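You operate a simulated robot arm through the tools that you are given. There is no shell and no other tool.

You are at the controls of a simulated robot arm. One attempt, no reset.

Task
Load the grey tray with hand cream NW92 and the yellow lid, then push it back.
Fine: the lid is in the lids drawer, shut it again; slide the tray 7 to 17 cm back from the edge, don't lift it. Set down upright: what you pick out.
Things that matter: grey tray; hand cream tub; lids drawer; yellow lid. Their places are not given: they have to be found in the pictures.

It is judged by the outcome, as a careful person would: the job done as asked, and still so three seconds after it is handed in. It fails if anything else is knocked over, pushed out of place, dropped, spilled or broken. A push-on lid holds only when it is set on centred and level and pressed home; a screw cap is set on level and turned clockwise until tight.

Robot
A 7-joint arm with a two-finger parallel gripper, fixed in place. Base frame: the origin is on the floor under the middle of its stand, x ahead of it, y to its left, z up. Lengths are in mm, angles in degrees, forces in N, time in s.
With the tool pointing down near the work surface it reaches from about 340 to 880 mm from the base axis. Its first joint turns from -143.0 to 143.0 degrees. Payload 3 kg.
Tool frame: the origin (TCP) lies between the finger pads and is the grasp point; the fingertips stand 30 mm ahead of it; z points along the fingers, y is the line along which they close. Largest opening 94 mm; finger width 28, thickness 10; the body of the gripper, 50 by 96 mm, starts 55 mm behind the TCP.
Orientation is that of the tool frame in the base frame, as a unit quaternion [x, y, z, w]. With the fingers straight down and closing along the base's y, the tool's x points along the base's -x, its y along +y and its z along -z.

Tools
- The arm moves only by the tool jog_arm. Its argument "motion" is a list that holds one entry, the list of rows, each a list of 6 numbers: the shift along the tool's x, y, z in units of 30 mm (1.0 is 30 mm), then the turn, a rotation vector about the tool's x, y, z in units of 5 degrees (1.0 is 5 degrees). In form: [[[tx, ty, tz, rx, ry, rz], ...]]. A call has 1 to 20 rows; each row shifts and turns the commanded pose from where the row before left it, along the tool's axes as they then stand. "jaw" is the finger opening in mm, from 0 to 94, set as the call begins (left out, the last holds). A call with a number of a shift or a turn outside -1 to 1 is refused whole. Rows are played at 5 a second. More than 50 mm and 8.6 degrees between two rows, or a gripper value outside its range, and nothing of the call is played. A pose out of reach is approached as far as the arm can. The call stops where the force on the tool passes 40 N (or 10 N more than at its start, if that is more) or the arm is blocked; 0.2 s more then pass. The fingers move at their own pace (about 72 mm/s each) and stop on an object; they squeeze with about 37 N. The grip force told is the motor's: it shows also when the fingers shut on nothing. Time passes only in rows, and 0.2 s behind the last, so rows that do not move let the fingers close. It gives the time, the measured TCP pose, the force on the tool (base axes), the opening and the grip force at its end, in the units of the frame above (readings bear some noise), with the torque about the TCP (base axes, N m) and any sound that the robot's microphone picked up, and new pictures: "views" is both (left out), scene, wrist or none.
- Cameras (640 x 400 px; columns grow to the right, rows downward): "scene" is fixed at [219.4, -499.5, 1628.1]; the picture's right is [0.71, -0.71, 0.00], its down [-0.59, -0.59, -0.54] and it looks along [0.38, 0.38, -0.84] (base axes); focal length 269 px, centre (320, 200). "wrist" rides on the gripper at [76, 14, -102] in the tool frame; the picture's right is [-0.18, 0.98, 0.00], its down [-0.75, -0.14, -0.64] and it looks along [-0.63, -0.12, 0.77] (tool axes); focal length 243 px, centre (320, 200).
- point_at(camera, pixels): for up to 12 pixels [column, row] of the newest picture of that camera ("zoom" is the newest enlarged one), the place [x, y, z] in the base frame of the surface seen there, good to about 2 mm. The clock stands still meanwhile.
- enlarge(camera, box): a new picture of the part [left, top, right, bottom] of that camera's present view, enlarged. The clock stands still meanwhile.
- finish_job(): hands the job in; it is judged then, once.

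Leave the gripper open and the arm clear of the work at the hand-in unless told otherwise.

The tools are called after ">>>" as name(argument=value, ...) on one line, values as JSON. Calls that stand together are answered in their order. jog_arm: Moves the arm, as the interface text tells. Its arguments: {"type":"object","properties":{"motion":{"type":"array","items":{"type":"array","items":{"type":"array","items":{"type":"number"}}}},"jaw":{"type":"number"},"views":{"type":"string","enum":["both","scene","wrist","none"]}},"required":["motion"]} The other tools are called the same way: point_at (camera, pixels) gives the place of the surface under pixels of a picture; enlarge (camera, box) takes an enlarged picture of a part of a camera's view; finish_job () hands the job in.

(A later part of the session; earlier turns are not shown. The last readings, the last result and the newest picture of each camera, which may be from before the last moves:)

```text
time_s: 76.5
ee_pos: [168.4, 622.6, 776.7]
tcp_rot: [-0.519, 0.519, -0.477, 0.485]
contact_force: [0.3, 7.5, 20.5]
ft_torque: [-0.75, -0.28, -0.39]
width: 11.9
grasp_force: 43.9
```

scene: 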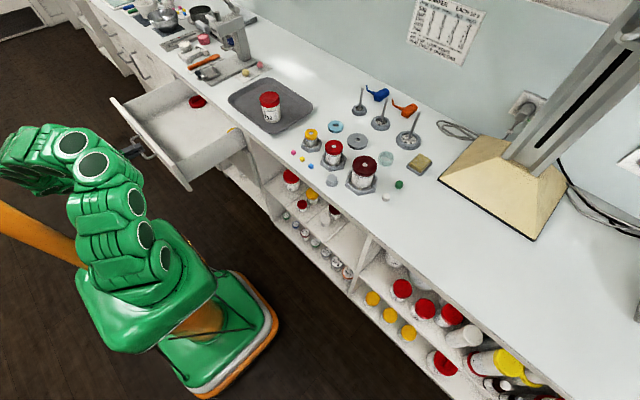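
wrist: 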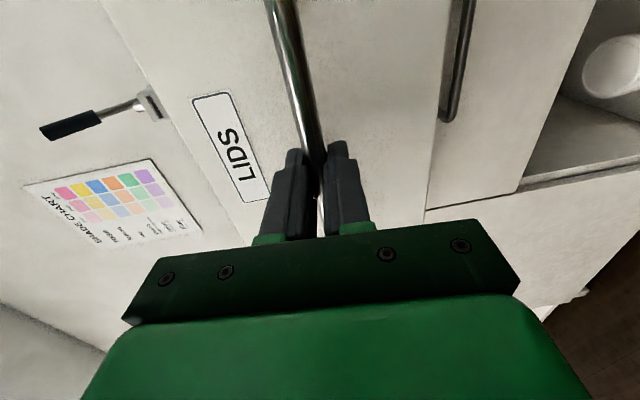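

Now 363 mm open. I correct 1 mm up and pull another 40 mm.

>>> jog_arm(motion=[[[0, -0.04, 0, 0, 0, 0], [0, 0.0125, -0.166, 0, 0, 0], [0, 0.0125, -0.166, 0, 0, 0], [0, 0.0125, -0.166, 0, 0, 0], [0, 0.0125, -0.166, 0, 0, 0], [0, 0.0125, -0.166, 0, 0, 0], [0, 0.0125, -0.166, 0, 0, 0]]], views="scene")

>>> enlarge(camera="scene", box=[90, 65, 240, 180])

```text
time_s: 78.1
ee_pos: [142.6, 619.9, 779.2]
tcp_rot: [-0.518, 0.519, -0.48, 0.482]
contact_force: [0.4, -0.8, 4.1]
ft_torque: [-0.38, -0.07, 0.25]
width: 11.9
grasp_force: 45.0
stopped in row 7: the force on the tool passed its limit at 82 N (the readings are from after the stop); the commanded pose is now the measured one
```

scene: 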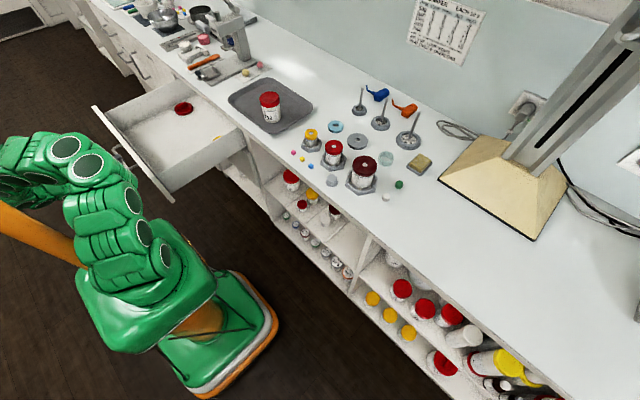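

```text
3.48 times, centred on (165, 122) of scene
```

zoom: 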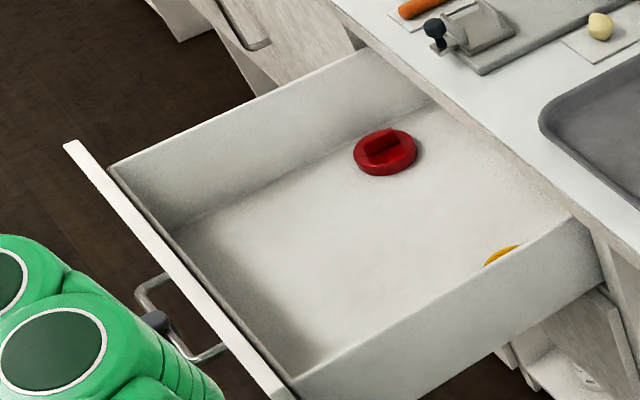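

The 82 N peak shows the drawer's end stop, about 388 mm open. The red lid (with a grip bar) and the yellow lid (edge at zoom (502,253)) are now mostly out. I open the fingers and back off from the handle.

>>> jog_arm(motion=[[[0, 0, 0, 0, 0, 0], [0, 0, 0, 0, 0, 0], [0, 0, -0.333, 0, 0, 0], [0, 0, -0.5, 0, 0, 0], [0, 0, -0.667, 0, 0, 0]]], jaw=50, views="both")

```text
time_s: 79.3
ee_pos: [97.2, 621.6, 782.9]
tcp_rot: [-0.518, 0.519, -0.479, 0.482]
contact_force: [0.8, -0.6, -0.2]
ft_torque: [0.03, -0.01, 0.03]
width: 50.0
grasp_force: 0.1
```

scene: 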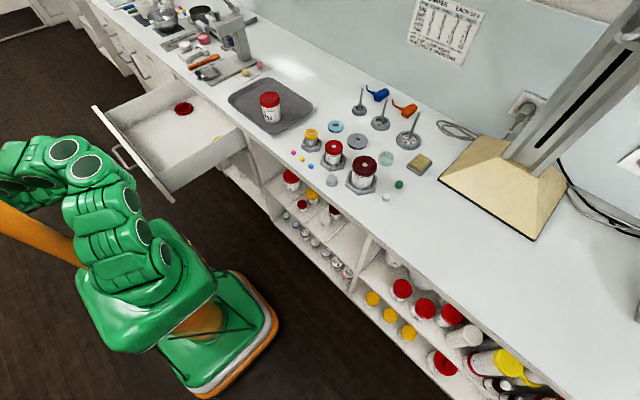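
wrist: 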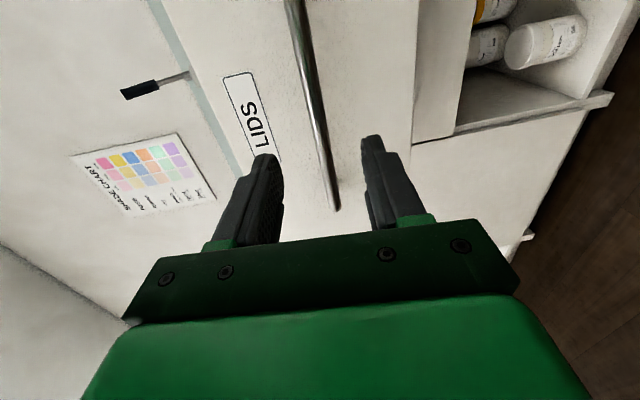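

Clear of the bar. I raise about 225 mm, then roll back.

>>> jog_arm(motion=[[[0, -0.93, -0.081, 0, 0, 0], [0, -0.93, -0.081, 0, 0, 0], [0, -0.93, -0.081, 0, 0, 0], [0, -0.93, -0.081, 0, 0, 0], [0, -0.93, -0.081, 0, 0, 0], [0, -0.93, -0.081, 0, 0, 0], [0, -0.93, -0.081, 0, 0, 0], [0, -0.93, -0.081, 0, 0, 0]]], views="scene")

```text
time_s: 81.3
ee_pos: [113.7, 612.4, 966.9]
tcp_rot: [0.53, -0.522, 0.496, -0.449]
contact_force: [0.6, 0.2, 0.9]
ft_torque: [0.03, 0.0, 0.01]
width: 50.0
grasp_force: 0.0
stopped in row 8: the arm was blocked; the commanded pose is now the measured one
```

scene: 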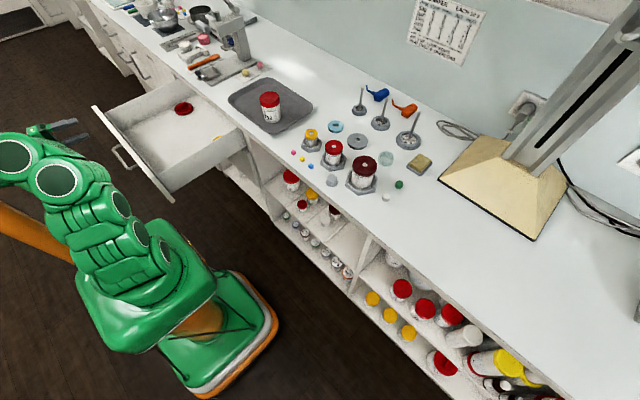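

The arm got blocked at z≈967 (too folded), but the gripper is above the drawer front. I move forward over the drawer along the tool axis to unfold.

>>> jog_arm(motion=[[[0, 0, 0.667, 0, 0, 0], [0, 0, 0.9, 0, 0, 0], [0, 0, 0.9, 0, 0, 0], [0, 0, 0.9, 0, 0, 0], [0, 0, 0.9, 0, 0, 0], [0, 0, 0.9, 0, 0, 0], [0, 0, 0.9, 0, 0, 0]]], views="both")

```text
time_s: 82.9
ee_pos: [291.0, 603.5, 952.1]
tcp_rot: [0.53, -0.519, 0.495, -0.452]
contact_force: [0.1, 0.3, 0.1]
ft_torque: [-0.02, 0.03, -0.01]
width: 50.0
grasp_force: 0.1
```

scene: 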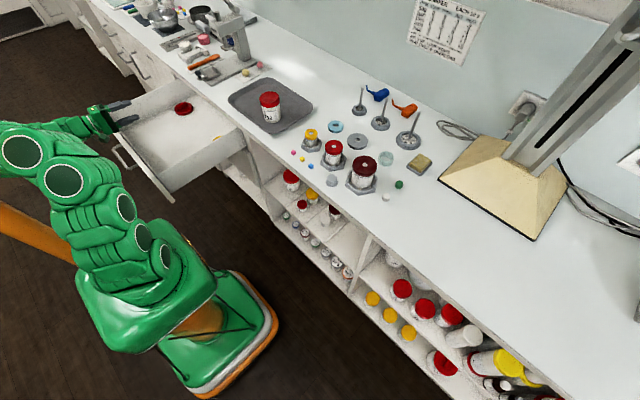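
wrist: 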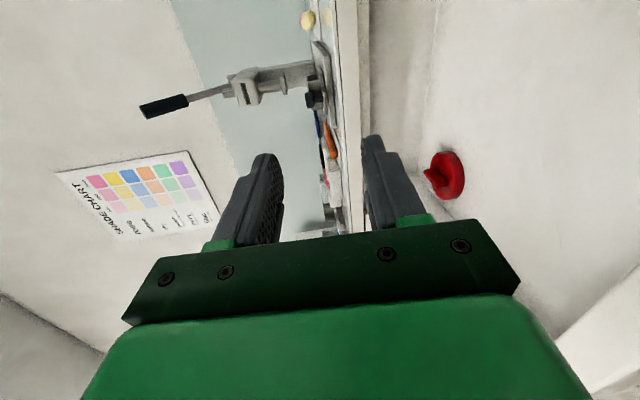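

I roll back by +90° here, to bring the camera into its usual orientation.

>>> jog_arm(motion=[[[0, 0, 0, 0, 0, 1], [0, 0, 0, 0, 0, 1], [0, 0, 0, 0, 0, 1], [0, 0, 0, 0, 0, 1], [0, 0, 0, 0, 0, 1], [0, 0, 0, 0, 0, 1], [0, 0, 0, 0, 0, 1], [0, 0, 0, 0, 0, 1], [0, 0, 0, 0, 0, 1], [0, 0, 0, 0, 0, 1], [0, 0, 0, 0, 0, 1], [0, 0, 0, 0, 0, 1], [0, 0, 0, 0, 0, 1], [0, 0, 0, 0, 0, 1], [0, 0, 0, 0, 0, 1], [0, 0, 0, 0, 0, 1], [0, 0, 0, 0, 0, 1], [0, 0, 0, 0, 0, 1]]], views="none")

```text
time_s: 86.7
ee_pos: [291.2, 608.7, 951.6]
tcp_rot: [-0.007, 0.743, -0.031, 0.669]
contact_force: [0.0, 0.8, -0.4]
ft_torque: [0.0, -0.01, 0.03]
width: 50.0
grasp_force: 0.1
```

Now I tilt the tool down by 60° so the camera looks into the drawer.

>>> jog_arm(motion=[[[0, 0, 0, 0, 1, 0], [0, 0, 0, 0, 1, 0], [0, 0, 0, 0, 1, 0], [0, 0, 0, 0, 1, 0], [0, 0, 0, 0, 1, 0], [0, 0, 0, 0, 1, 0], [0, 0, 0, 0, 1, 0], [0, 0, 0, 0, 1, 0], [0, 0, 0, 0, 1, 0], [0, 0, 0, 0, 1, 0], [0, 0, 0, 0, 1, 0], [0, 0, 0, 0, 1, 0]]], views="both")

```text
time_s: 89.3
ee_pos: [290.9, 608.7, 952.6]
tcp_rot: [0.009, 0.978, -0.03, 0.208]
contact_force: [-0.1, 1.3, -0.5]
ft_torque: [0.01, 0.03, -0.04]
width: 49.8
grasp_force: 0.0
```

scene: 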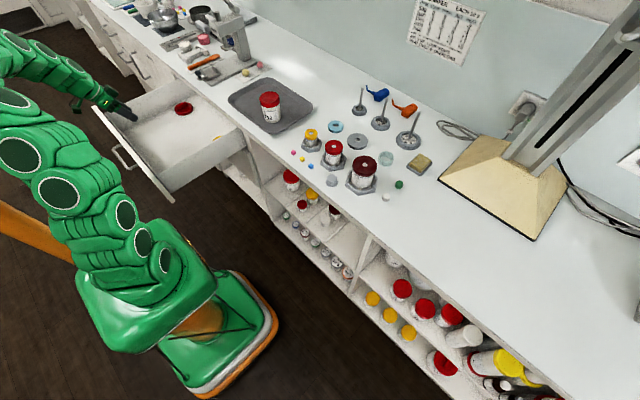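
wrist: 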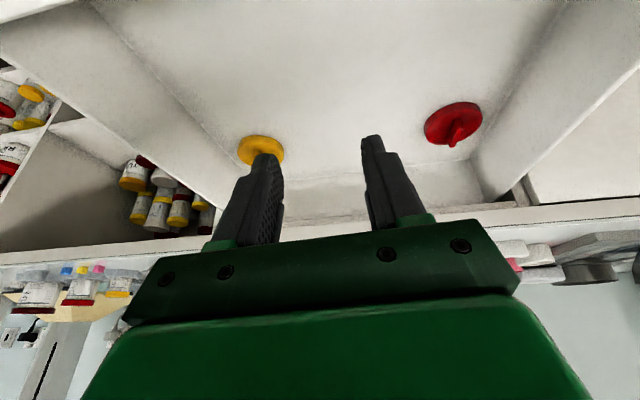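

The yellow lid is at wrist (260,148), partly behind a finger. I level the small roll error and move the gripper toward it for an open view.

>>> jog_arm(motion=[[[0, 0, 0, -0.573, 0.019, 0.255], [-0.8466, -0.727, 0.377, 0, 0, 0], [-0.8466, -0.727, 0.377, 0, 0, 0], [-0.8466, -0.727, 0.377, 0, 0, 0], [-0.8466, -0.727, 0.377, 0, 0, 0], [-0.8466, -0.727, 0.377, 0, 0, 0]]], jaw=94, views="both")

```text
time_s: 90.7
ee_pos: [427.2, 493.9, 953.8]
tcp_rot: [0.013, 0.978, -0.003, 0.208]
contact_force: [-0.7, 0.7, -0.9]
ft_torque: [0.0, 0.01, -0.02]
width: 93.9
grasp_force: 0.1
```

scene: 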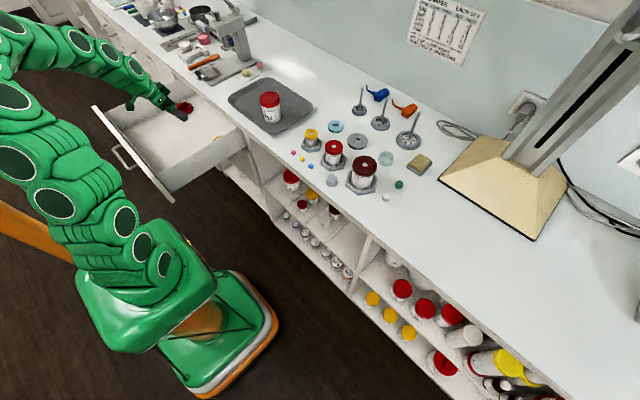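
wrist: 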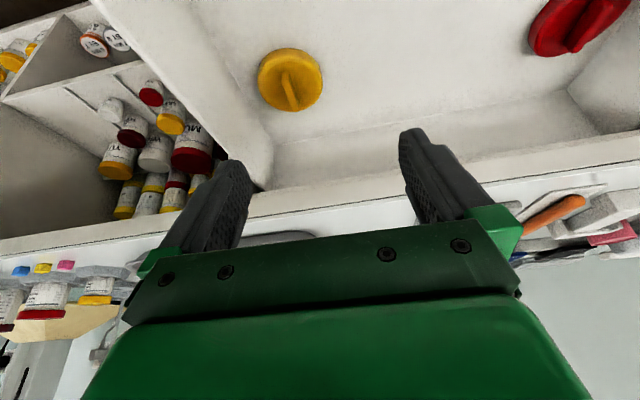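

The yellow lid with a raised grip bar is clearly visible at wrist (290,80). I zoom in and measure it.

>>> enlarge(camera="wrist", box=[230, 30, 350, 130])

>>> point_at(camera="wrist", pixels=[[262, 80], [290, 53], [318, 78], [290, 106], [288, 82], [295, 100], [284, 72], [300, 65], [270, 95], [308, 95], [245, 150], [230, 90]])

```text
4.00 times, centred on (290, 80) of wrist
```

zoom: 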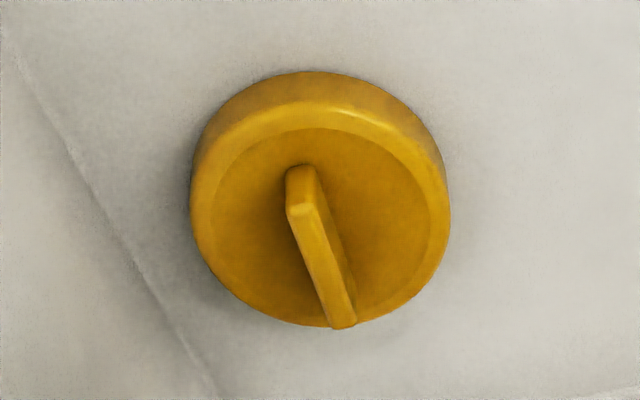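

```text
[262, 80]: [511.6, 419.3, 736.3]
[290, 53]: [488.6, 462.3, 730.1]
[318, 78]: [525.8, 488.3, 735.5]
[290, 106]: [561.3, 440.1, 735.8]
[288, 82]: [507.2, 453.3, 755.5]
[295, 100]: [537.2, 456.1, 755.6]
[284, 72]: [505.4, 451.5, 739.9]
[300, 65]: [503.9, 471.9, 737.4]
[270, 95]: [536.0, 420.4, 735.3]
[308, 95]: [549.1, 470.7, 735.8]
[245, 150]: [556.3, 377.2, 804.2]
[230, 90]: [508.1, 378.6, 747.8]
```

The lid's grip bar runs nearly along x, so closing along y with the tool straight down suits. I measure the bar's ends and thickness in the zoom.

>>> point_at(camera="zoom", pixels=[[302, 170], [300, 190], [300, 208], [310, 230], [325, 265], [338, 300], [345, 322], [292, 215], [312, 205], [320, 260], [334, 255], [342, 295]])

```text
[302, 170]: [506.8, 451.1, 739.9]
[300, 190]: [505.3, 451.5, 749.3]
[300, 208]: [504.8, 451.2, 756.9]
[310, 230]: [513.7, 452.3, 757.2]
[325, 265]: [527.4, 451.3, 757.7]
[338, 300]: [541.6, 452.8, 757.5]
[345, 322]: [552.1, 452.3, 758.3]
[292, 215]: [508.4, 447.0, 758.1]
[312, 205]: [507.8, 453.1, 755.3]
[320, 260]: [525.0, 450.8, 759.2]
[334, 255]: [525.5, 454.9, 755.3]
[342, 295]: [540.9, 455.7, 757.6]
```

Bar: x 505–552, y≈451.5, top z≈757.5; lid centre (526,452), top z≈736, floor z≈720. I reduce the tilt to 14°, align the yaw, move over the lid and come down to z≈850.

>>> jog_arm(motion=[[[0, 0, 0, -0.2, 0, -0.457], [0, 0, 0, 0, 1, 0], [0, 0, 0, 0, 1, 0], [-0.8165, -0.354, 0.2037, 0, 0, 0], [-0.8165, -0.354, 0.2037, 0, 0, 0], [-0.8165, -0.354, 0.2037, 0, 0, 0], [-0.8165, -0.354, 0.2037, 0, 0, 0]]], jaw=60, views="both")

```text
time_s: 92.3
ee_pos: [531.2, 455.2, 954.4]
tcp_rot: [-0.007, 0.992, 0.0, 0.123]
contact_force: [-0.5, 0.7, 0.8]
ft_torque: [-0.04, -0.01, -0.02]
width: 59.9
grasp_force: 0.1
```

scene: 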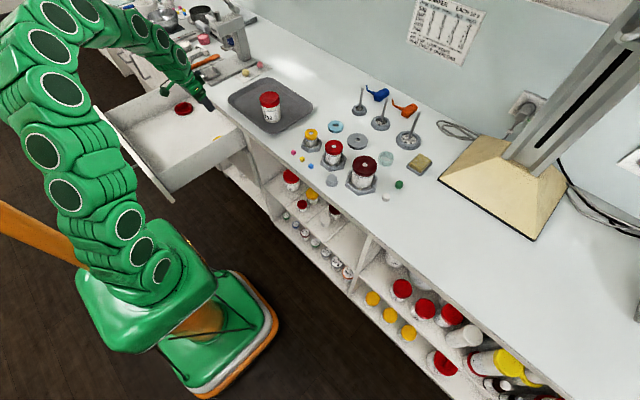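
wrist: 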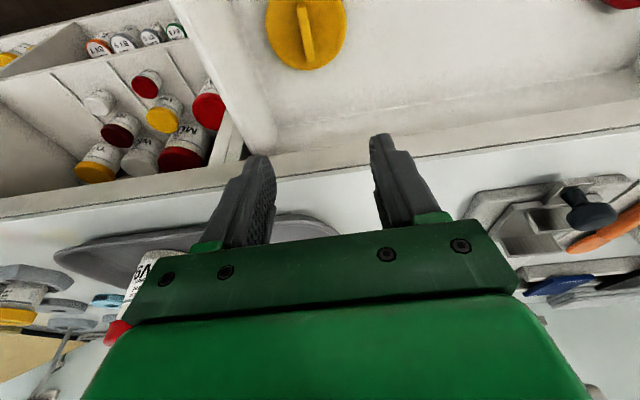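

I re-measure the bar from this nearer view at wrist (303,15)–(310,60).

>>> point_at(camera="wrist", pixels=[[301, 15], [303, 30], [306, 45], [309, 60], [312, 64], [299, 12], [308, 30], [268, 20], [345, 20], [305, 68]])

>>> enlarge(camera="wrist", box=[250, 0, 360, 80])

```text
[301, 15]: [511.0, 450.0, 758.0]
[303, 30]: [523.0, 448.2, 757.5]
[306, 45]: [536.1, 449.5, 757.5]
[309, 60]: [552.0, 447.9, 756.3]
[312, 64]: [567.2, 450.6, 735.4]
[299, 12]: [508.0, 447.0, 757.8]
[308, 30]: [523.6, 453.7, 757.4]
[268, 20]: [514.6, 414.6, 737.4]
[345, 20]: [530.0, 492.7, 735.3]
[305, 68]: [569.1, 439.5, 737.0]
```

```text
5.00 times, centred on (305, 40) of wrist
```

zoom: 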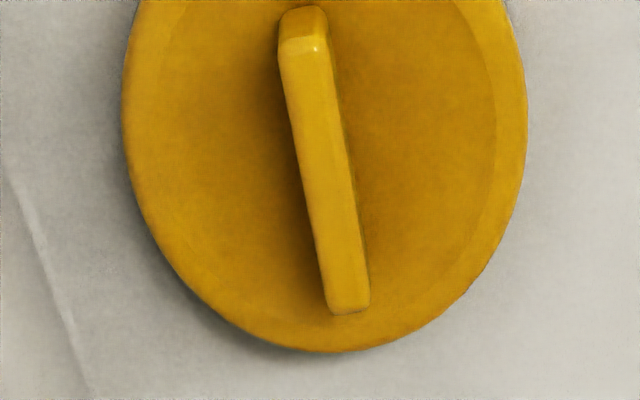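

Confirmed. I descend 150 mm, with a small correction toward (528,452).

>>> jog_arm(motion=[[[0.05, -0.067, 0, 0, 0, 0], [0.202, 0, 0.808, 0, 0, 0], [0.202, 0, 0.808, 0, 0, 0], [0.202, 0, 0.808, 0, 0, 0], [0.202, 0, 0.808, 0, 0, 0], [0.202, 0, 0.808, 0, 0, 0], [0.202, 0, 0.808, 0, 0, 0]]], views="both")

```text
time_s: 93.9
ee_pos: [526.7, 452.5, 801.6]
tcp_rot: [-0.007, 0.992, 0.002, 0.122]
contact_force: [0.2, 0.6, 0.0]
ft_torque: [-0.02, 0.0, 0.02]
width: 59.9
grasp_force: 0.1
```

scene: 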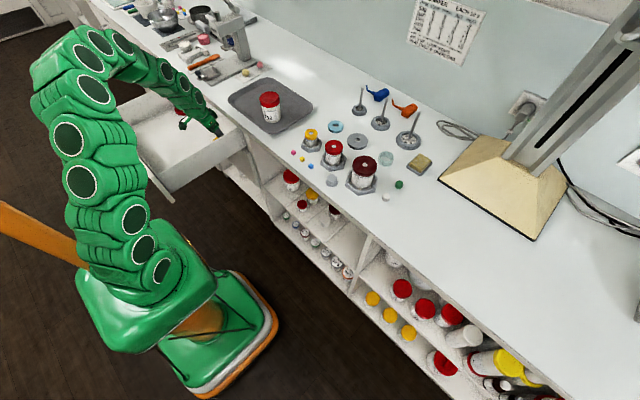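
wrist: 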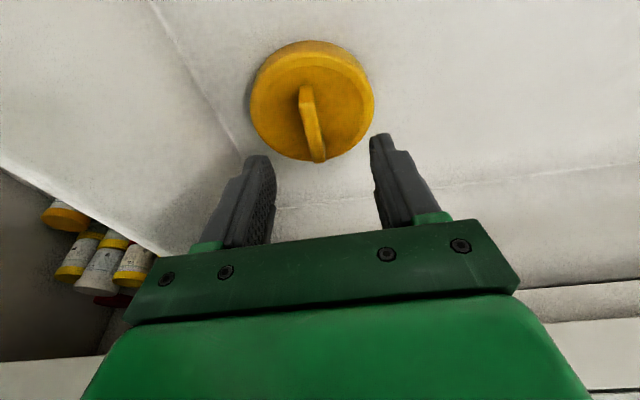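

I check the bar's position against the tool axis, which should project to about (320,147).

>>> point_at(camera="wrist", pixels=[[305, 92], [308, 110], [312, 128], [316, 147], [320, 158], [320, 147], [306, 128], [318, 128]])

>>> enlarge(camera="wrist", box=[240, 30, 400, 170])

```text
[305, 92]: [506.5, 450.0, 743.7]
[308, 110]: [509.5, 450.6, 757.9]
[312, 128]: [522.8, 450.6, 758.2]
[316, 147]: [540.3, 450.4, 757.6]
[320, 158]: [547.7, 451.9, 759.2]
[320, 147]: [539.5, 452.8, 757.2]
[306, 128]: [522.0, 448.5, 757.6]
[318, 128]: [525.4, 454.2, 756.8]
```

```text
2.86 times, centred on (320, 100) of wrist
```

zoom: 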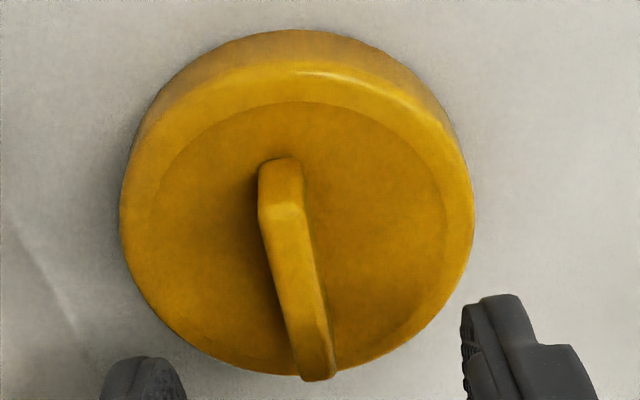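

Bar y≈450.8, the axis about 2 mm beyond it. I correct that and lower the last 29 mm to z≈772.

>>> jog_arm(motion=[[[0.112, -0.03, 0.311, 0, 0, 0], [0.112, -0.03, 0.311, 0, 0, 0], [0.11, 0, 0.305, 0, 0, 0]]], jaw=50, views="wrist")

```text
time_s: 94.7
ee_pos: [522.5, 449.9, 772.3]
tcp_rot: [-0.007, 0.992, 0.0, 0.122]
contact_force: [0.1, 0.0, 0.9]
ft_torque: [-0.01, 0.02, 0.01]
width: 50.3
grasp_force: 0.0
```

wrist: 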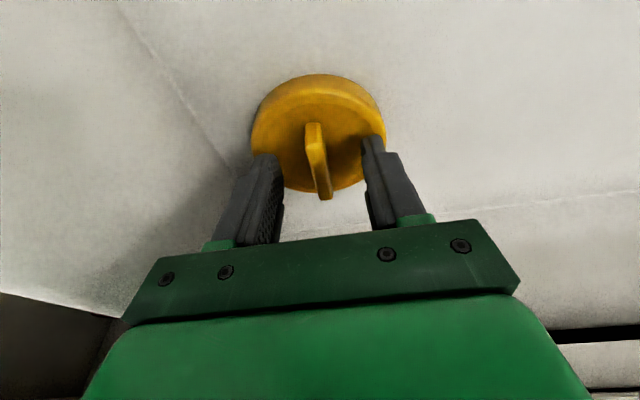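

The bar is centred between the fingertips, no contact. I close.

>>> jog_arm(motion=[[[0, 0, 0, 0, 0, 0], [0, 0, 0, 0, 0, 0], [0, 0, 0, 0, 0, 0], [0, 0, 0, 0, 0, 0]]], jaw=0, views="wrist")

```text
time_s: 95.7
ee_pos: [520.8, 450.6, 773.6]
tcp_rot: [-0.006, 0.992, -0.001, 0.123]
contact_force: [-0.8, 0.5, -0.3]
ft_torque: [0.0, -0.03, -0.01]
width: 8.5
grasp_force: 37.0
```

wrist: 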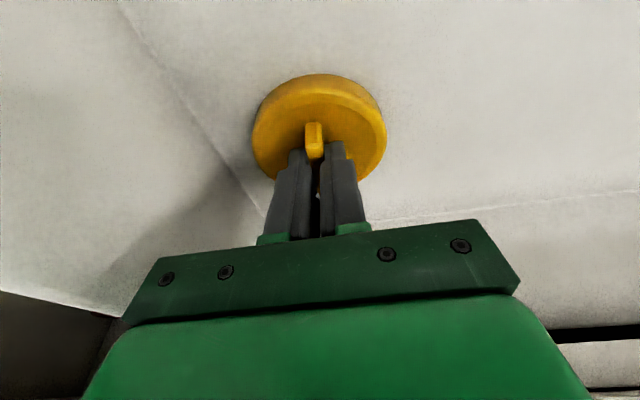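

Gripped at 8.5 mm. I lift 20 mm and look.

>>> jog_arm(motion=[[[-0.04, 0, -0.162, 0, 0, 0], [-0.04, 0, -0.162, 0, 0, 0], [-0.081, 0, -0.323, 0, 0, 0]]], views="wrist")

```text
time_s: 96.5
ee_pos: [521.1, 450.0, 793.6]
tcp_rot: [-0.007, 0.992, 0.0, 0.122]
contact_force: [-0.1, 0.4, -1.5]
ft_torque: [-0.01, 0.03, 0.01]
width: 8.8
grasp_force: 36.8
```

wrist: 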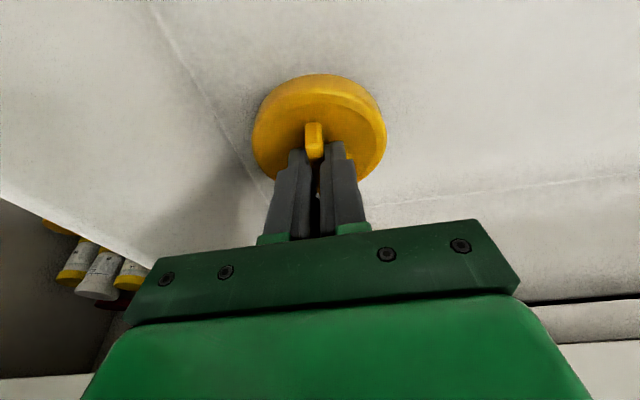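

The lid hangs level. I lift straight up to z≈1010, clear of the bench edge.

>>> jog_arm(motion=[[[-0.218, 0, -0.873, 0, 0, 0], [-0.218, 0, -0.873, 0, 0, 0], [-0.218, 0, -0.873, 0, 0, 0], [-0.218, 0, -0.873, 0, 0, 0], [-0.218, 0, -0.873, 0, 0, 0], [-0.218, 0, -0.873, 0, 0, 0], [-0.218, 0, -0.873, 0, 0, 0], [-0.218, 0, -0.873, 0, 0, 0]]], views="both")

```text
time_s: 98.3
ee_pos: [523.3, 448.8, 1008.5]
tcp_rot: [-0.007, 0.992, -0.001, 0.122]
contact_force: [0.4, -0.6, -0.4]
ft_torque: [-0.01, 0.01, 0.0]
width: 8.5
grasp_force: 36.9
```

scene: 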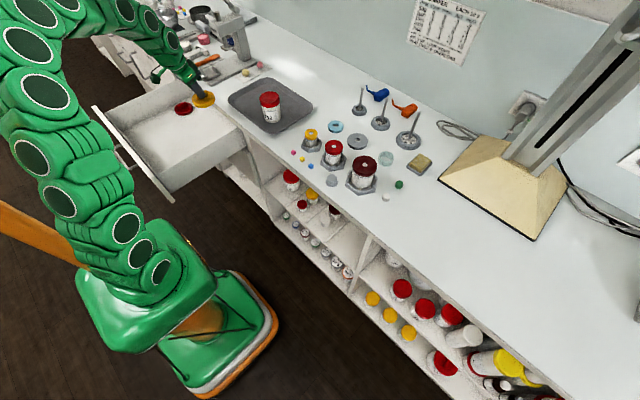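
wrist: 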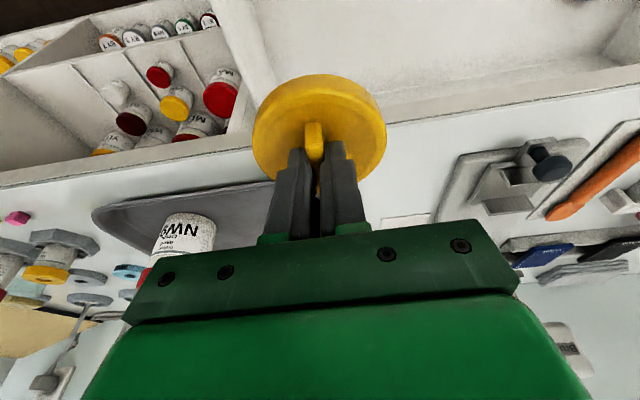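

Now across to above the tray's left half, TCP ≈ (692,374).

>>> jog_arm(motion=[[[-0.779, -0.357, 0.1944, 0, 0, 0], [-0.779, -0.357, 0.1944, 0, 0, 0], [-0.779, -0.357, 0.1944, 0, 0, 0], [-0.779, -0.357, 0.1944, 0, 0, 0], [-0.779, -0.357, 0.1944, 0, 0, 0], [-0.779, -0.357, 0.1944, 0, 0, 0], [-0.779, -0.357, 0.1944, 0, 0, 0]]], views="both")

```text
time_s: 99.9
ee_pos: [697.2, 376.4, 1011.1]
tcp_rot: [-0.008, 0.992, 0.001, 0.122]
contact_force: [0.5, -0.3, -0.6]
ft_torque: [0.0, -0.01, -0.02]
width: 8.7
grasp_force: 37.2
```

scene: 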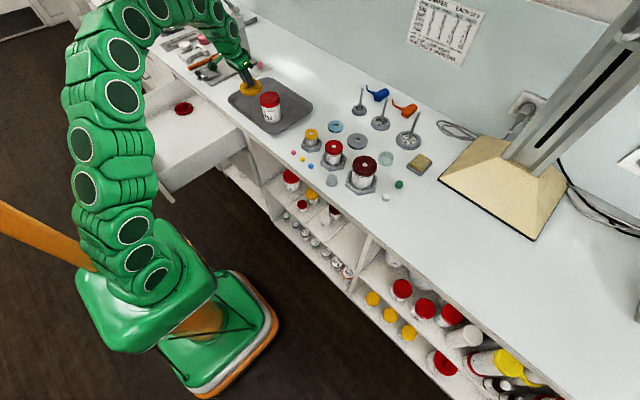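
wrist: 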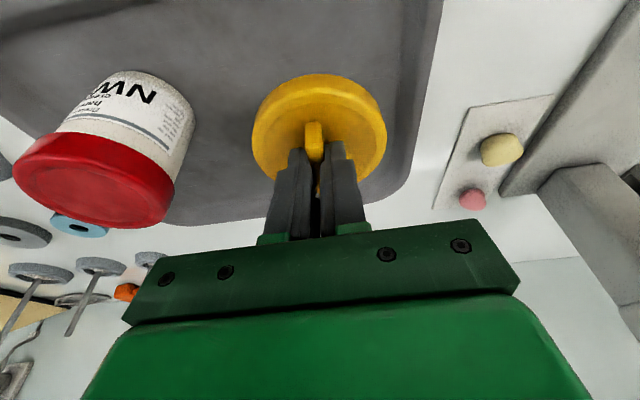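

Well placed over the tray, with the tub clear at the side. I lower 46 mm, then in small steps to contact (expected TCP z≈956).

>>> jog_arm(motion=[[[0.129, 0, 0.517, 0, 0, 0], [0.129, 0, 0.517, 0, 0, 0], [0.081, 0, 0.323, 0, 0, 0], [0.032, 0, 0.129, 0, 0, 0]]], views="none")

```text
time_s: 100.9
ee_pos: [693.8, 378.6, 961.8]
tcp_rot: [-0.007, 0.992, 0.001, 0.123]
contact_force: [-0.5, -0.2, 0.0]
ft_torque: [-0.02, 0.01, 0.02]
width: 8.6
grasp_force: 37.3
```

>>> jog_arm(motion=[[[0.012, 0, 0.0485, 0, 0, 0], [0.012, 0, 0.0485, 0, 0, 0]]], views="wrist")

```text
time_s: 101.5
ee_pos: [693.3, 378.1, 959.8]
tcp_rot: [-0.006, 0.992, -0.001, 0.123]
contact_force: [-0.2, 0.0, -0.7]
ft_torque: [0.02, 0.0, -0.02]
width: 8.4
grasp_force: 37.2
```

wrist: 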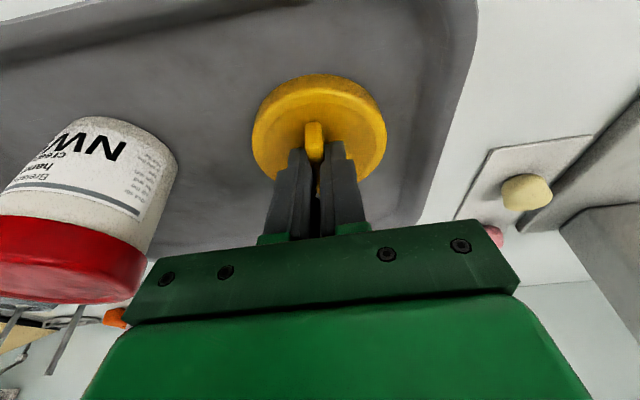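

Not touching yet. I continue with 1 mm steps.

>>> jog_arm(motion=[[[0.0081, 0, 0.0323, 0, 0, 0], [0.0081, 0, 0.0323, 0, 0, 0]]], views="none")

```text
time_s: 102.1
ee_pos: [693.8, 378.9, 958.1]
tcp_rot: [-0.008, 0.992, 0.0, 0.122]
contact_force: [0.5, 0.0, 0.0]
ft_torque: [0.01, 0.02, -0.04]
width: 8.6
grasp_force: 37.2
```

>>> jog_arm(motion=[[[0.0081, 0, 0.0323, 0, 0, 0], [0.0081, 0, 0.0323, 0, 0, 0]]], views="none")

```text
time_s: 102.7
ee_pos: [694.3, 378.6, 956.4]
tcp_rot: [-0.007, 0.992, 0.001, 0.124]
contact_force: [-3.7, 0.1, 21.6]
ft_torque: [-0.03, 0.19, 0.02]
width: 8.7
grasp_force: 37.1
```

Contact (about 22 N). I ease up 0.6 mm and open the fingers.

>>> jog_arm(motion=[[[-0.0048, 0, -0.0194, 0, 0, 0]]], views="none")

>>> jog_arm(motion=[[[0, 0, 0, 0, 0, 0], [0, 0, 0, 0, 0, 0], [0, 0, 0, 0, 0, 0]]], jaw=50, views="wrist")

```text
time_s: 103.1
ee_pos: [694.5, 377.9, 957.0]
tcp_rot: [-0.007, 0.992, 0.0, 0.123]
contact_force: [4.8, -0.4, 12.7]
ft_torque: [-0.01, -0.28, -0.01]
width: 8.4
grasp_force: 37.0
```

```text
time_s: 103.9
ee_pos: [692.5, 378.4, 954.9]
tcp_rot: [-0.007, 0.992, 0.0, 0.122]
contact_force: [0.1, 0.3, -0.7]
ft_torque: [-0.02, 0.01, 0.0]
width: 50.1
grasp_force: 0.0
```

wrist: 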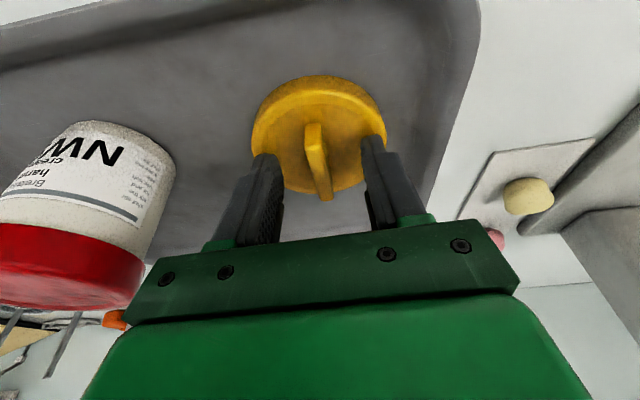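

The lid rests flat on the tray, grip bar up. I lift the gripper straight up clear of it.

>>> jog_arm(motion=[[[-0.081, 0, -0.323, 0, 0, 0], [-0.162, 0, -0.647, 0, 0, 0], [-0.242, 0, -0.97, 0, 0, 0], [-0.242, 0, -0.97, 0, 0, 0]]], views="both")

```text
time_s: 104.9
ee_pos: [693.0, 378.3, 1045.5]
tcp_rot: [-0.007, 0.992, 0.0, 0.122]
contact_force: [-0.4, -0.3, -0.1]
ft_torque: [0.0, 0.02, -0.01]
width: 50.0
grasp_force: 0.0
```

scene: 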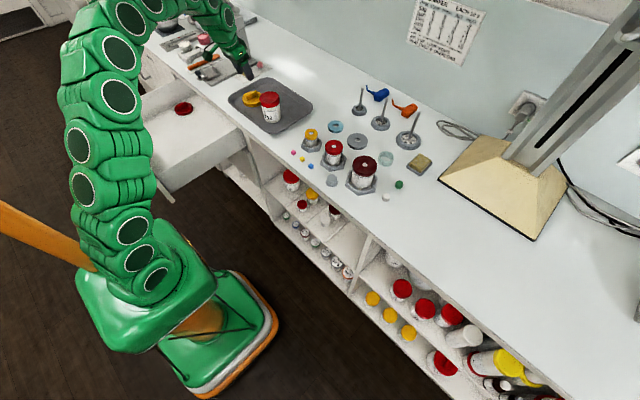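
wrist: 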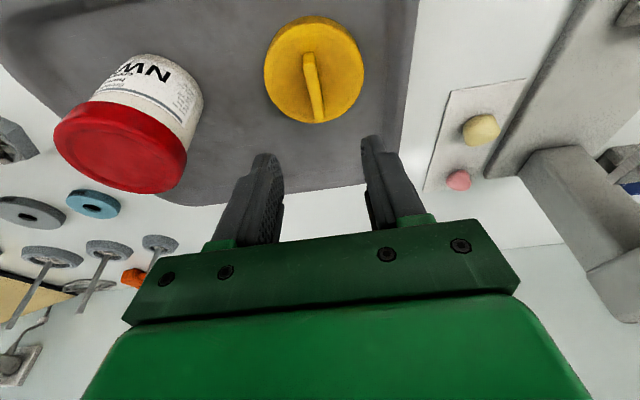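

Both items stand on the tray. Next the drawer: I travel back over it toward (120,623), closing the fingers on the way.

>>> jog_arm(motion=[[[0.926, 0.408, -0.231, 0, 0, 0], [0.926, 0.408, -0.231, 0, 0, 0], [0.926, 0.408, -0.231, 0, 0, 0], [0.926, 0.408, -0.231, 0, 0, 0], [0.926, 0.408, -0.231, 0, 0, 0], [0.926, 0.408, -0.231, 0, 0, 0], [0.926, 0.408, -0.231, 0, 0, 0], [0.926, 0.408, -0.231, 0, 0, 0], [0.926, 0.408, -0.231, 0, 0, 0], [0.926, 0.408, -0.231, 0, 0, 0], [0.926, 0.408, -0.231, 0, 0, 0], [0.926, 0.408, -0.231, 0, 0, 0], [0.926, 0.408, -0.231, 0, 0, 0], [0.926, 0.408, -0.231, 0, 0, 0]]], jaw=0, views="both")

```text
time_s: 107.9
ee_pos: [291.7, 541.4, 1044.3]
tcp_rot: [-0.005, 0.993, 0.0, 0.12]
contact_force: [0.1, -0.2, -0.3]
ft_torque: [0.0, 0.0, 0.02]
width: 0.0
grasp_force: 33.3
```

scene: 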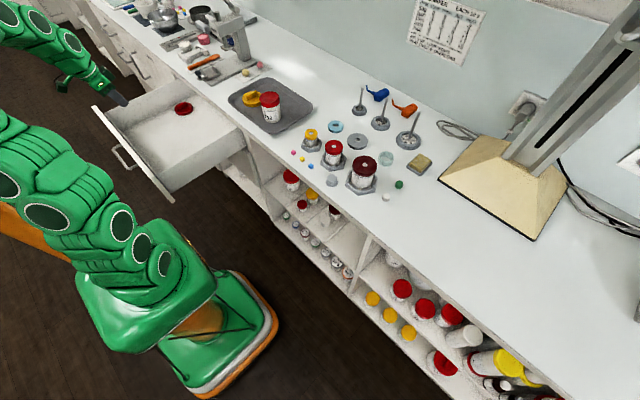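
wrist: 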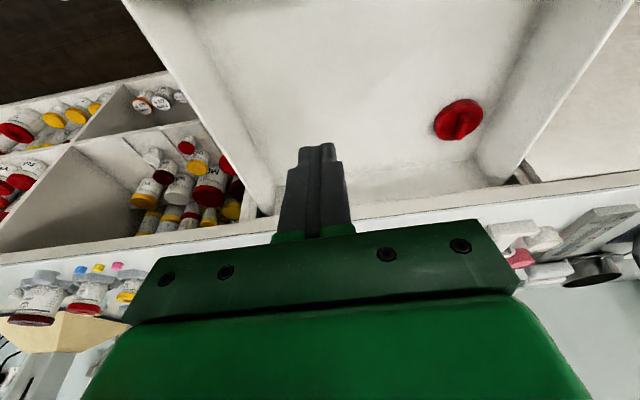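

I continue to x≈115, in front of the opened drawer's front, then tilt to about 34°.

>>> jog_arm(motion=[[[0.818, 0.39, -0.204, 0, 0, 0], [0.818, 0.39, -0.204, 0, 0, 0], [0.818, 0.39, -0.204, 0, 0, 0], [0.818, 0.39, -0.204, 0, 0, 0], [0.818, 0.39, -0.204, 0, 0, 0], [0.818, 0.39, -0.204, 0, 0, 0], [0.818, 0.39, -0.204, 0, 0, 0], [0, 0, 0, 0, -1, 0], [0, 0, 0, 0, -1, 0], [0, 0, 0, 0, -1, 0], [0, 0, 0, 0, -1, 0]]], views="both")

```text
time_s: 109.9
ee_pos: [152.9, 642.5, 1126.2]
tcp_rot: [0.073, 0.991, 0.07, 0.084]
contact_force: [0.0, -0.5, 0.1]
ft_torque: [0.0, 0.0, -0.03]
width: 0.0
grasp_force: 33.1
stopped in row 9: the arm was blocked; the commanded pose is now the measured one
```

scene: 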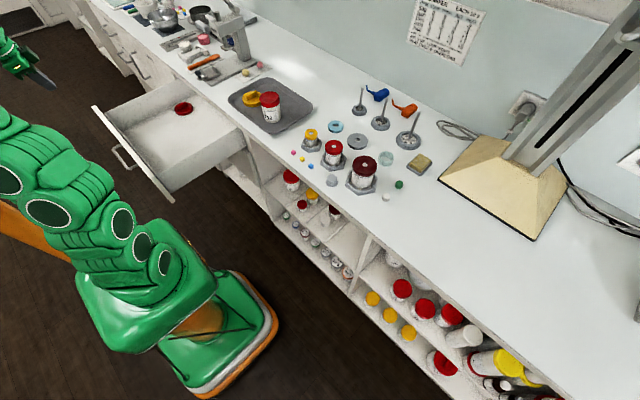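
wrist: 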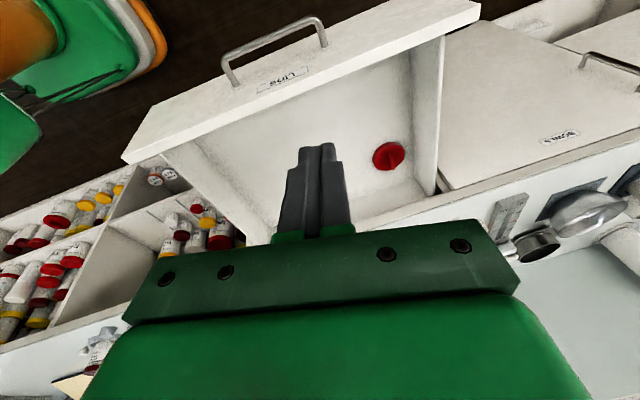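

The arm was blocked by a wrist limit there (heading +x with this roll, far to the left). The −90° roll worked in this area before, so I roll back by −90° here, high above everything.

>>> jog_arm(motion=[[[0, 0, 0, 0, 0, -1], [0, 0, 0, 0, 0, -1], [0, 0, 0, 0, 0, -1], [0, 0, 0, 0, 0, -1], [0, 0, 0, 0, 0, -1], [0, 0, 0, 0, 0, -1], [0, 0, 0, 0, 0, -1], [0, 0, 0, 0, 0, -1], [0, 0, 0, 0, 0, -1], [0, 0, 0, 0, 0, -1], [0, 0, 0, 0, 0, -1], [0, 0, 0, 0, 0, -1], [0, 0, 0, 0, 0, -1], [0, 0, 0, 0, 0, -1], [0, 0, 0, 0, 0, -1], [0, 0, 0, 0, 0, -1], [0, 0, 0, 0, 0, -1], [0, 0, 0, 0, 0, -1]]], views="none")

```text
time_s: 113.7
ee_pos: [149.0, 643.2, 1127.8]
tcp_rot: [-0.653, 0.749, -0.012, 0.112]
contact_force: [-0.2, -0.2, 0.4]
ft_torque: [0.03, 0.02, 0.01]
width: 0.0
grasp_force: 33.4
```

I compute the correction to a clean pose (roll −90°, tilt 30°) and apply it.

>>> jog_arm(motion=[[[0, 0, 0, 0.792, 0.233, -0.386], [0, 0, 0, 0.792, 0.233, -0.386], [0, 0, 0, 0.792, 0.233, -0.386], [0, 0, 0, 0.792, 0.233, -0.386], [0, 0, 0, 0.792, 0.233, -0.386]]], views="both")

```text
time_s: 114.9
ee_pos: [152.7, 643.2, 1125.7]
tcp_rot: [-0.68, 0.686, -0.183, 0.181]
contact_force: [0.2, 0.6, 0.3]
ft_torque: [-0.02, 0.02, 0.0]
width: 0.0
grasp_force: 32.8
```

scene: 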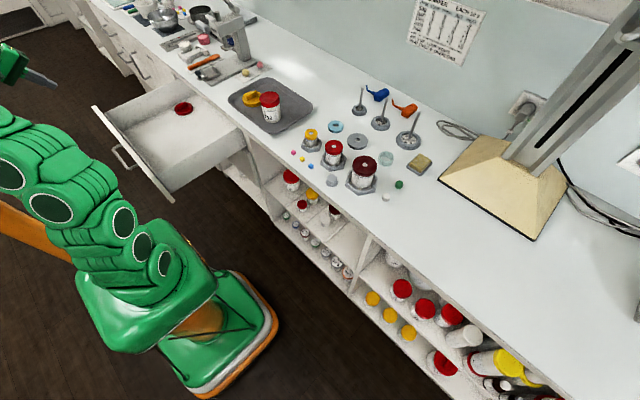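
wrist: 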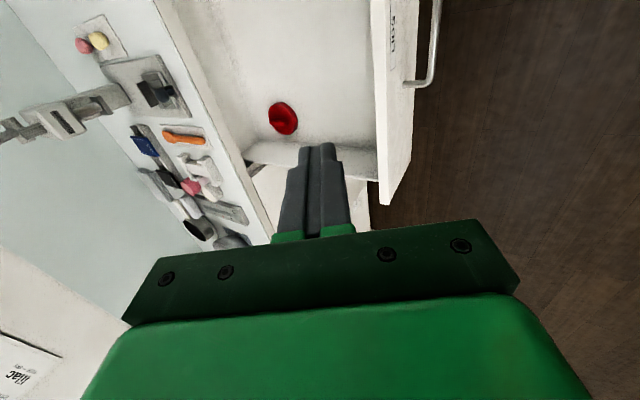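

Pose is clean. I measure the drawer front's top edge and handle in the wrist picture.

>>> point_at(camera="wrist", pixels=[[380, 100], [395, 100], [388, 180], [412, 120], [425, 80], [435, 40], [375, 60], [400, 60]])

```text
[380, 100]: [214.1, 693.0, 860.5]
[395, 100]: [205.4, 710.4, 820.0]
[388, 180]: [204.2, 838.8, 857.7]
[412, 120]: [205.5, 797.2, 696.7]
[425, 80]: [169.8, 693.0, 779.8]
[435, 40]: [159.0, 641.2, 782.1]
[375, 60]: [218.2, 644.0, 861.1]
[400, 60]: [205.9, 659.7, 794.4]
```

The front face is at x≈205, top z≈861, bar at z≈780. I lower in front of it to z≈926, x≈125.

>>> jog_arm(motion=[[[0.087, 0.589, 0.761, 0, 0, 0], [0.087, 0.589, 0.761, 0, 0, 0], [0.087, 0.589, 0.761, 0, 0, 0], [0.087, 0.589, 0.761, 0, 0, 0], [0.087, 0.589, 0.761, 0, 0, 0], [0.087, 0.589, 0.761, 0, 0, 0], [0.087, 0.589, 0.761, 0, 0, 0]]], views="none")

```text
time_s: 116.7
ee_pos: [169.0, 640.8, 964.7]
tcp_rot: [-0.63, 0.754, -0.115, 0.147]
contact_force: [0.1, -0.3, 0.2]
ft_torque: [-0.02, 0.02, 0.03]
width: 0.0
grasp_force: 33.0
stopped in row 7: the arm was blocked; the commanded pose is now the measured one
```

Blocked again by a limit in that zone. The handle region was reachable at tilt 85° when coming from larger x at lower height, so I go back over the drawer (x≈350), change to tilt 85° there, and come out low over the drawer front.

>>> jog_arm(motion=[[[-0.147, -0.82, 0.226, 0, 0, 0], [-0.147, -0.82, 0.226, 0, 0, 0], [-0.147, -0.82, 0.226, 0, 0, 0], [-0.147, -0.82, 0.226, 0, 0, 0], [-0.147, -0.82, 0.226, 0, 0, 0], [-0.147, -0.82, 0.226, 0, 0, 0], [-0.147, -0.82, 0.226, 0, 0, 0]]], views="none")

```text
time_s: 118.3
ee_pos: [349.4, 642.3, 989.0]
tcp_rot: [-0.633, 0.751, -0.115, 0.15]
contact_force: [0.0, -0.1, 0.3]
ft_torque: [0.0, 0.04, -0.02]
width: 0.1
grasp_force: 33.2
```

>>> jog_arm(motion=[[[0, 0, 0, 0.975, -0.079, -0.148], [0, 0, 0, 0.975, -0.079, -0.148], [0, 0, 0, 0.975, -0.079, -0.148], [0, 0, 0, 0.975, -0.079, -0.148], [0, 0, 0, 0.975, -0.079, -0.148], [0, 0, 0, 0.975, -0.079, -0.148], [0, 0, 0, 0.975, -0.079, -0.148], [0, 0, 0, 0.975, -0.079, -0.148], [0, 0, 0, 0.975, -0.079, -0.148], [0, 0, 0, 0.975, -0.079, -0.148], [0, 0, 0, 0.975, -0.079, -0.148], [0, 0, 0, 0.975, -0.079, -0.148], [0, 0, 0, 0.975, -0.079, -0.148]]], views="both")

```text
time_s: 121.1
ee_pos: [346.0, 643.4, 987.8]
tcp_rot: [0.521, -0.518, 0.476, -0.483]
contact_force: [-0.8, -0.5, 0.3]
ft_torque: [0.01, -0.02, 0.01]
width: 0.0
grasp_force: 33.0
```

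scene: 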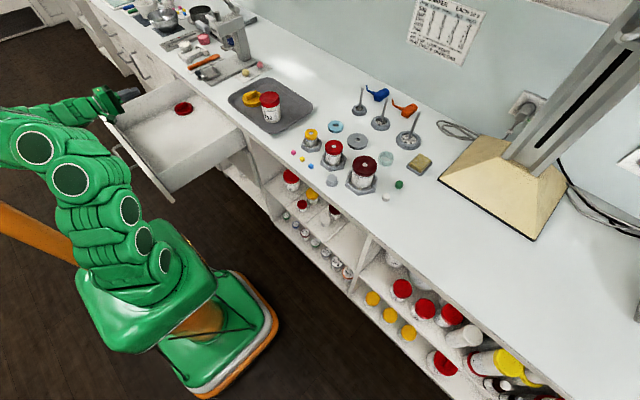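
wrist: 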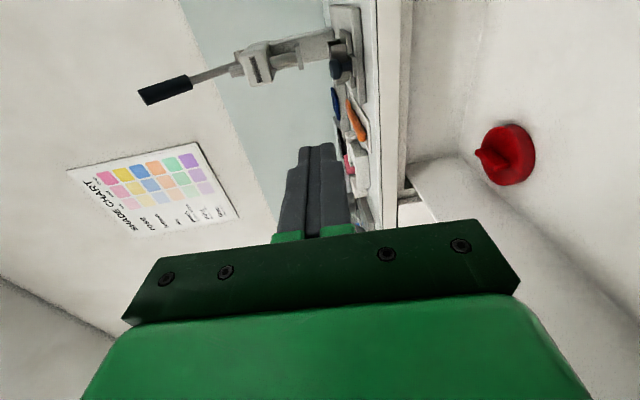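

Good: (346,643,988), tilt 85°, roll −90°. I go down to z≈933 and draw back to x≈236, so only the fingers straddle the drawer front.

>>> jog_arm(motion=[[[0.333, 0.913, 0.073, 0, 0, 0], [0.333, 0.913, 0.073, 0, 0, 0], [0, 0.073, -0.913, 0, 0, 0], [0, 0.073, -0.913, 0, 0, 0], [0, 0.073, -0.913, 0, 0, 0], [0, 0.073, -0.913, 0, 0, 0]]], views="both")

```text
time_s: 122.5
ee_pos: [232.6, 621.1, 933.3]
tcp_rot: [0.521, -0.519, 0.477, -0.482]
contact_force: [-0.4, -0.4, 0.3]
ft_torque: [0.01, 0.02, 0.04]
width: 0.3
grasp_force: 33.0
```

scene: 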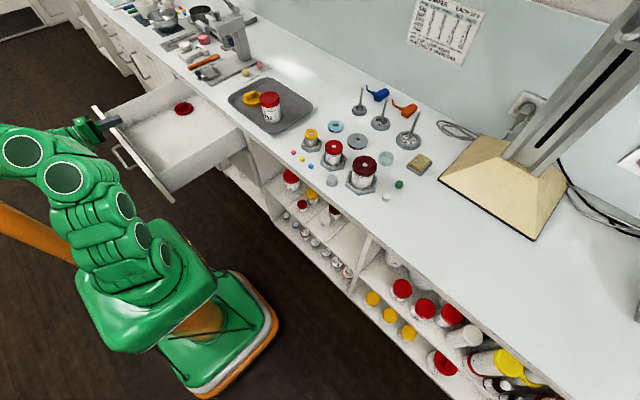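
wrist: 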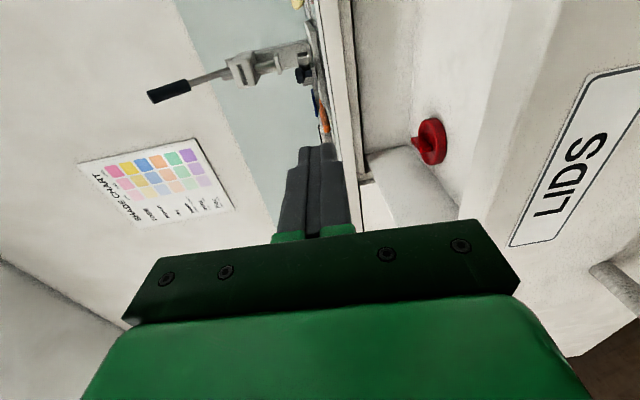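

Next: down to z≈905 and back to x≈125.

>>> jog_arm(motion=[[[0, 0.93, 0.075, 0, 0, 0], [0, 0.073, -0.9, 0, 0, 0], [0, 0.073, -0.9, 0, 0, 0], [0, 0.073, -0.9, 0, 0, 0], [0, 0.073, -0.9, 0, 0, 0]]], views="both")

```text
time_s: 123.7
ee_pos: [127.6, 620.7, 903.7]
tcp_rot: [0.522, -0.518, 0.477, -0.481]
contact_force: [0.5, 0.9, 0.1]
ft_torque: [-0.01, 0.0, 0.01]
width: 0.1
grasp_force: 32.8
```

scene: 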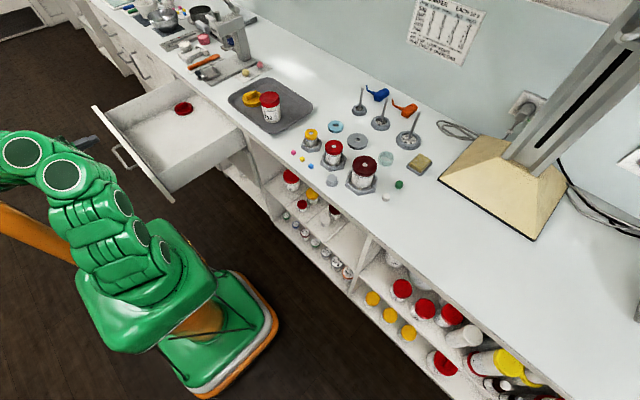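
wrist: 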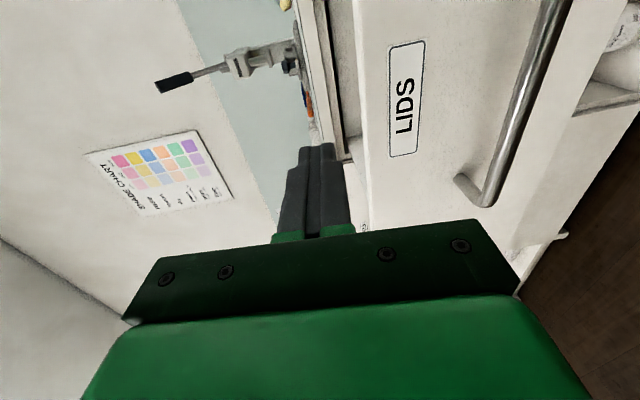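

The fingers are in front of the drawer face. I lower to z≈828, above the bar, still short of contact.

>>> jog_arm(motion=[[[0, 0.84, 0.0675, 0, 0, 0], [0, 0.84, 0.0675, 0, 0, 0], [0, 0.84, 0.0675, 0, 0, 0]]], views="wrist")

```text
time_s: 124.5
ee_pos: [129.2, 620.7, 827.2]
tcp_rot: [0.522, -0.519, 0.476, -0.482]
contact_force: [-0.6, 1.0, -0.7]
ft_torque: [0.03, -0.03, -0.01]
width: 0.3
grasp_force: 33.1
```

wrist: 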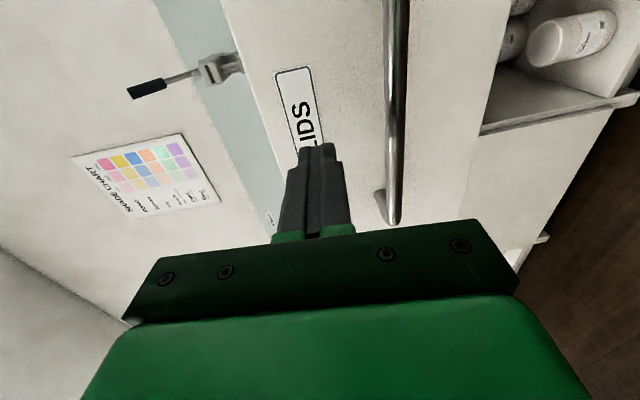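

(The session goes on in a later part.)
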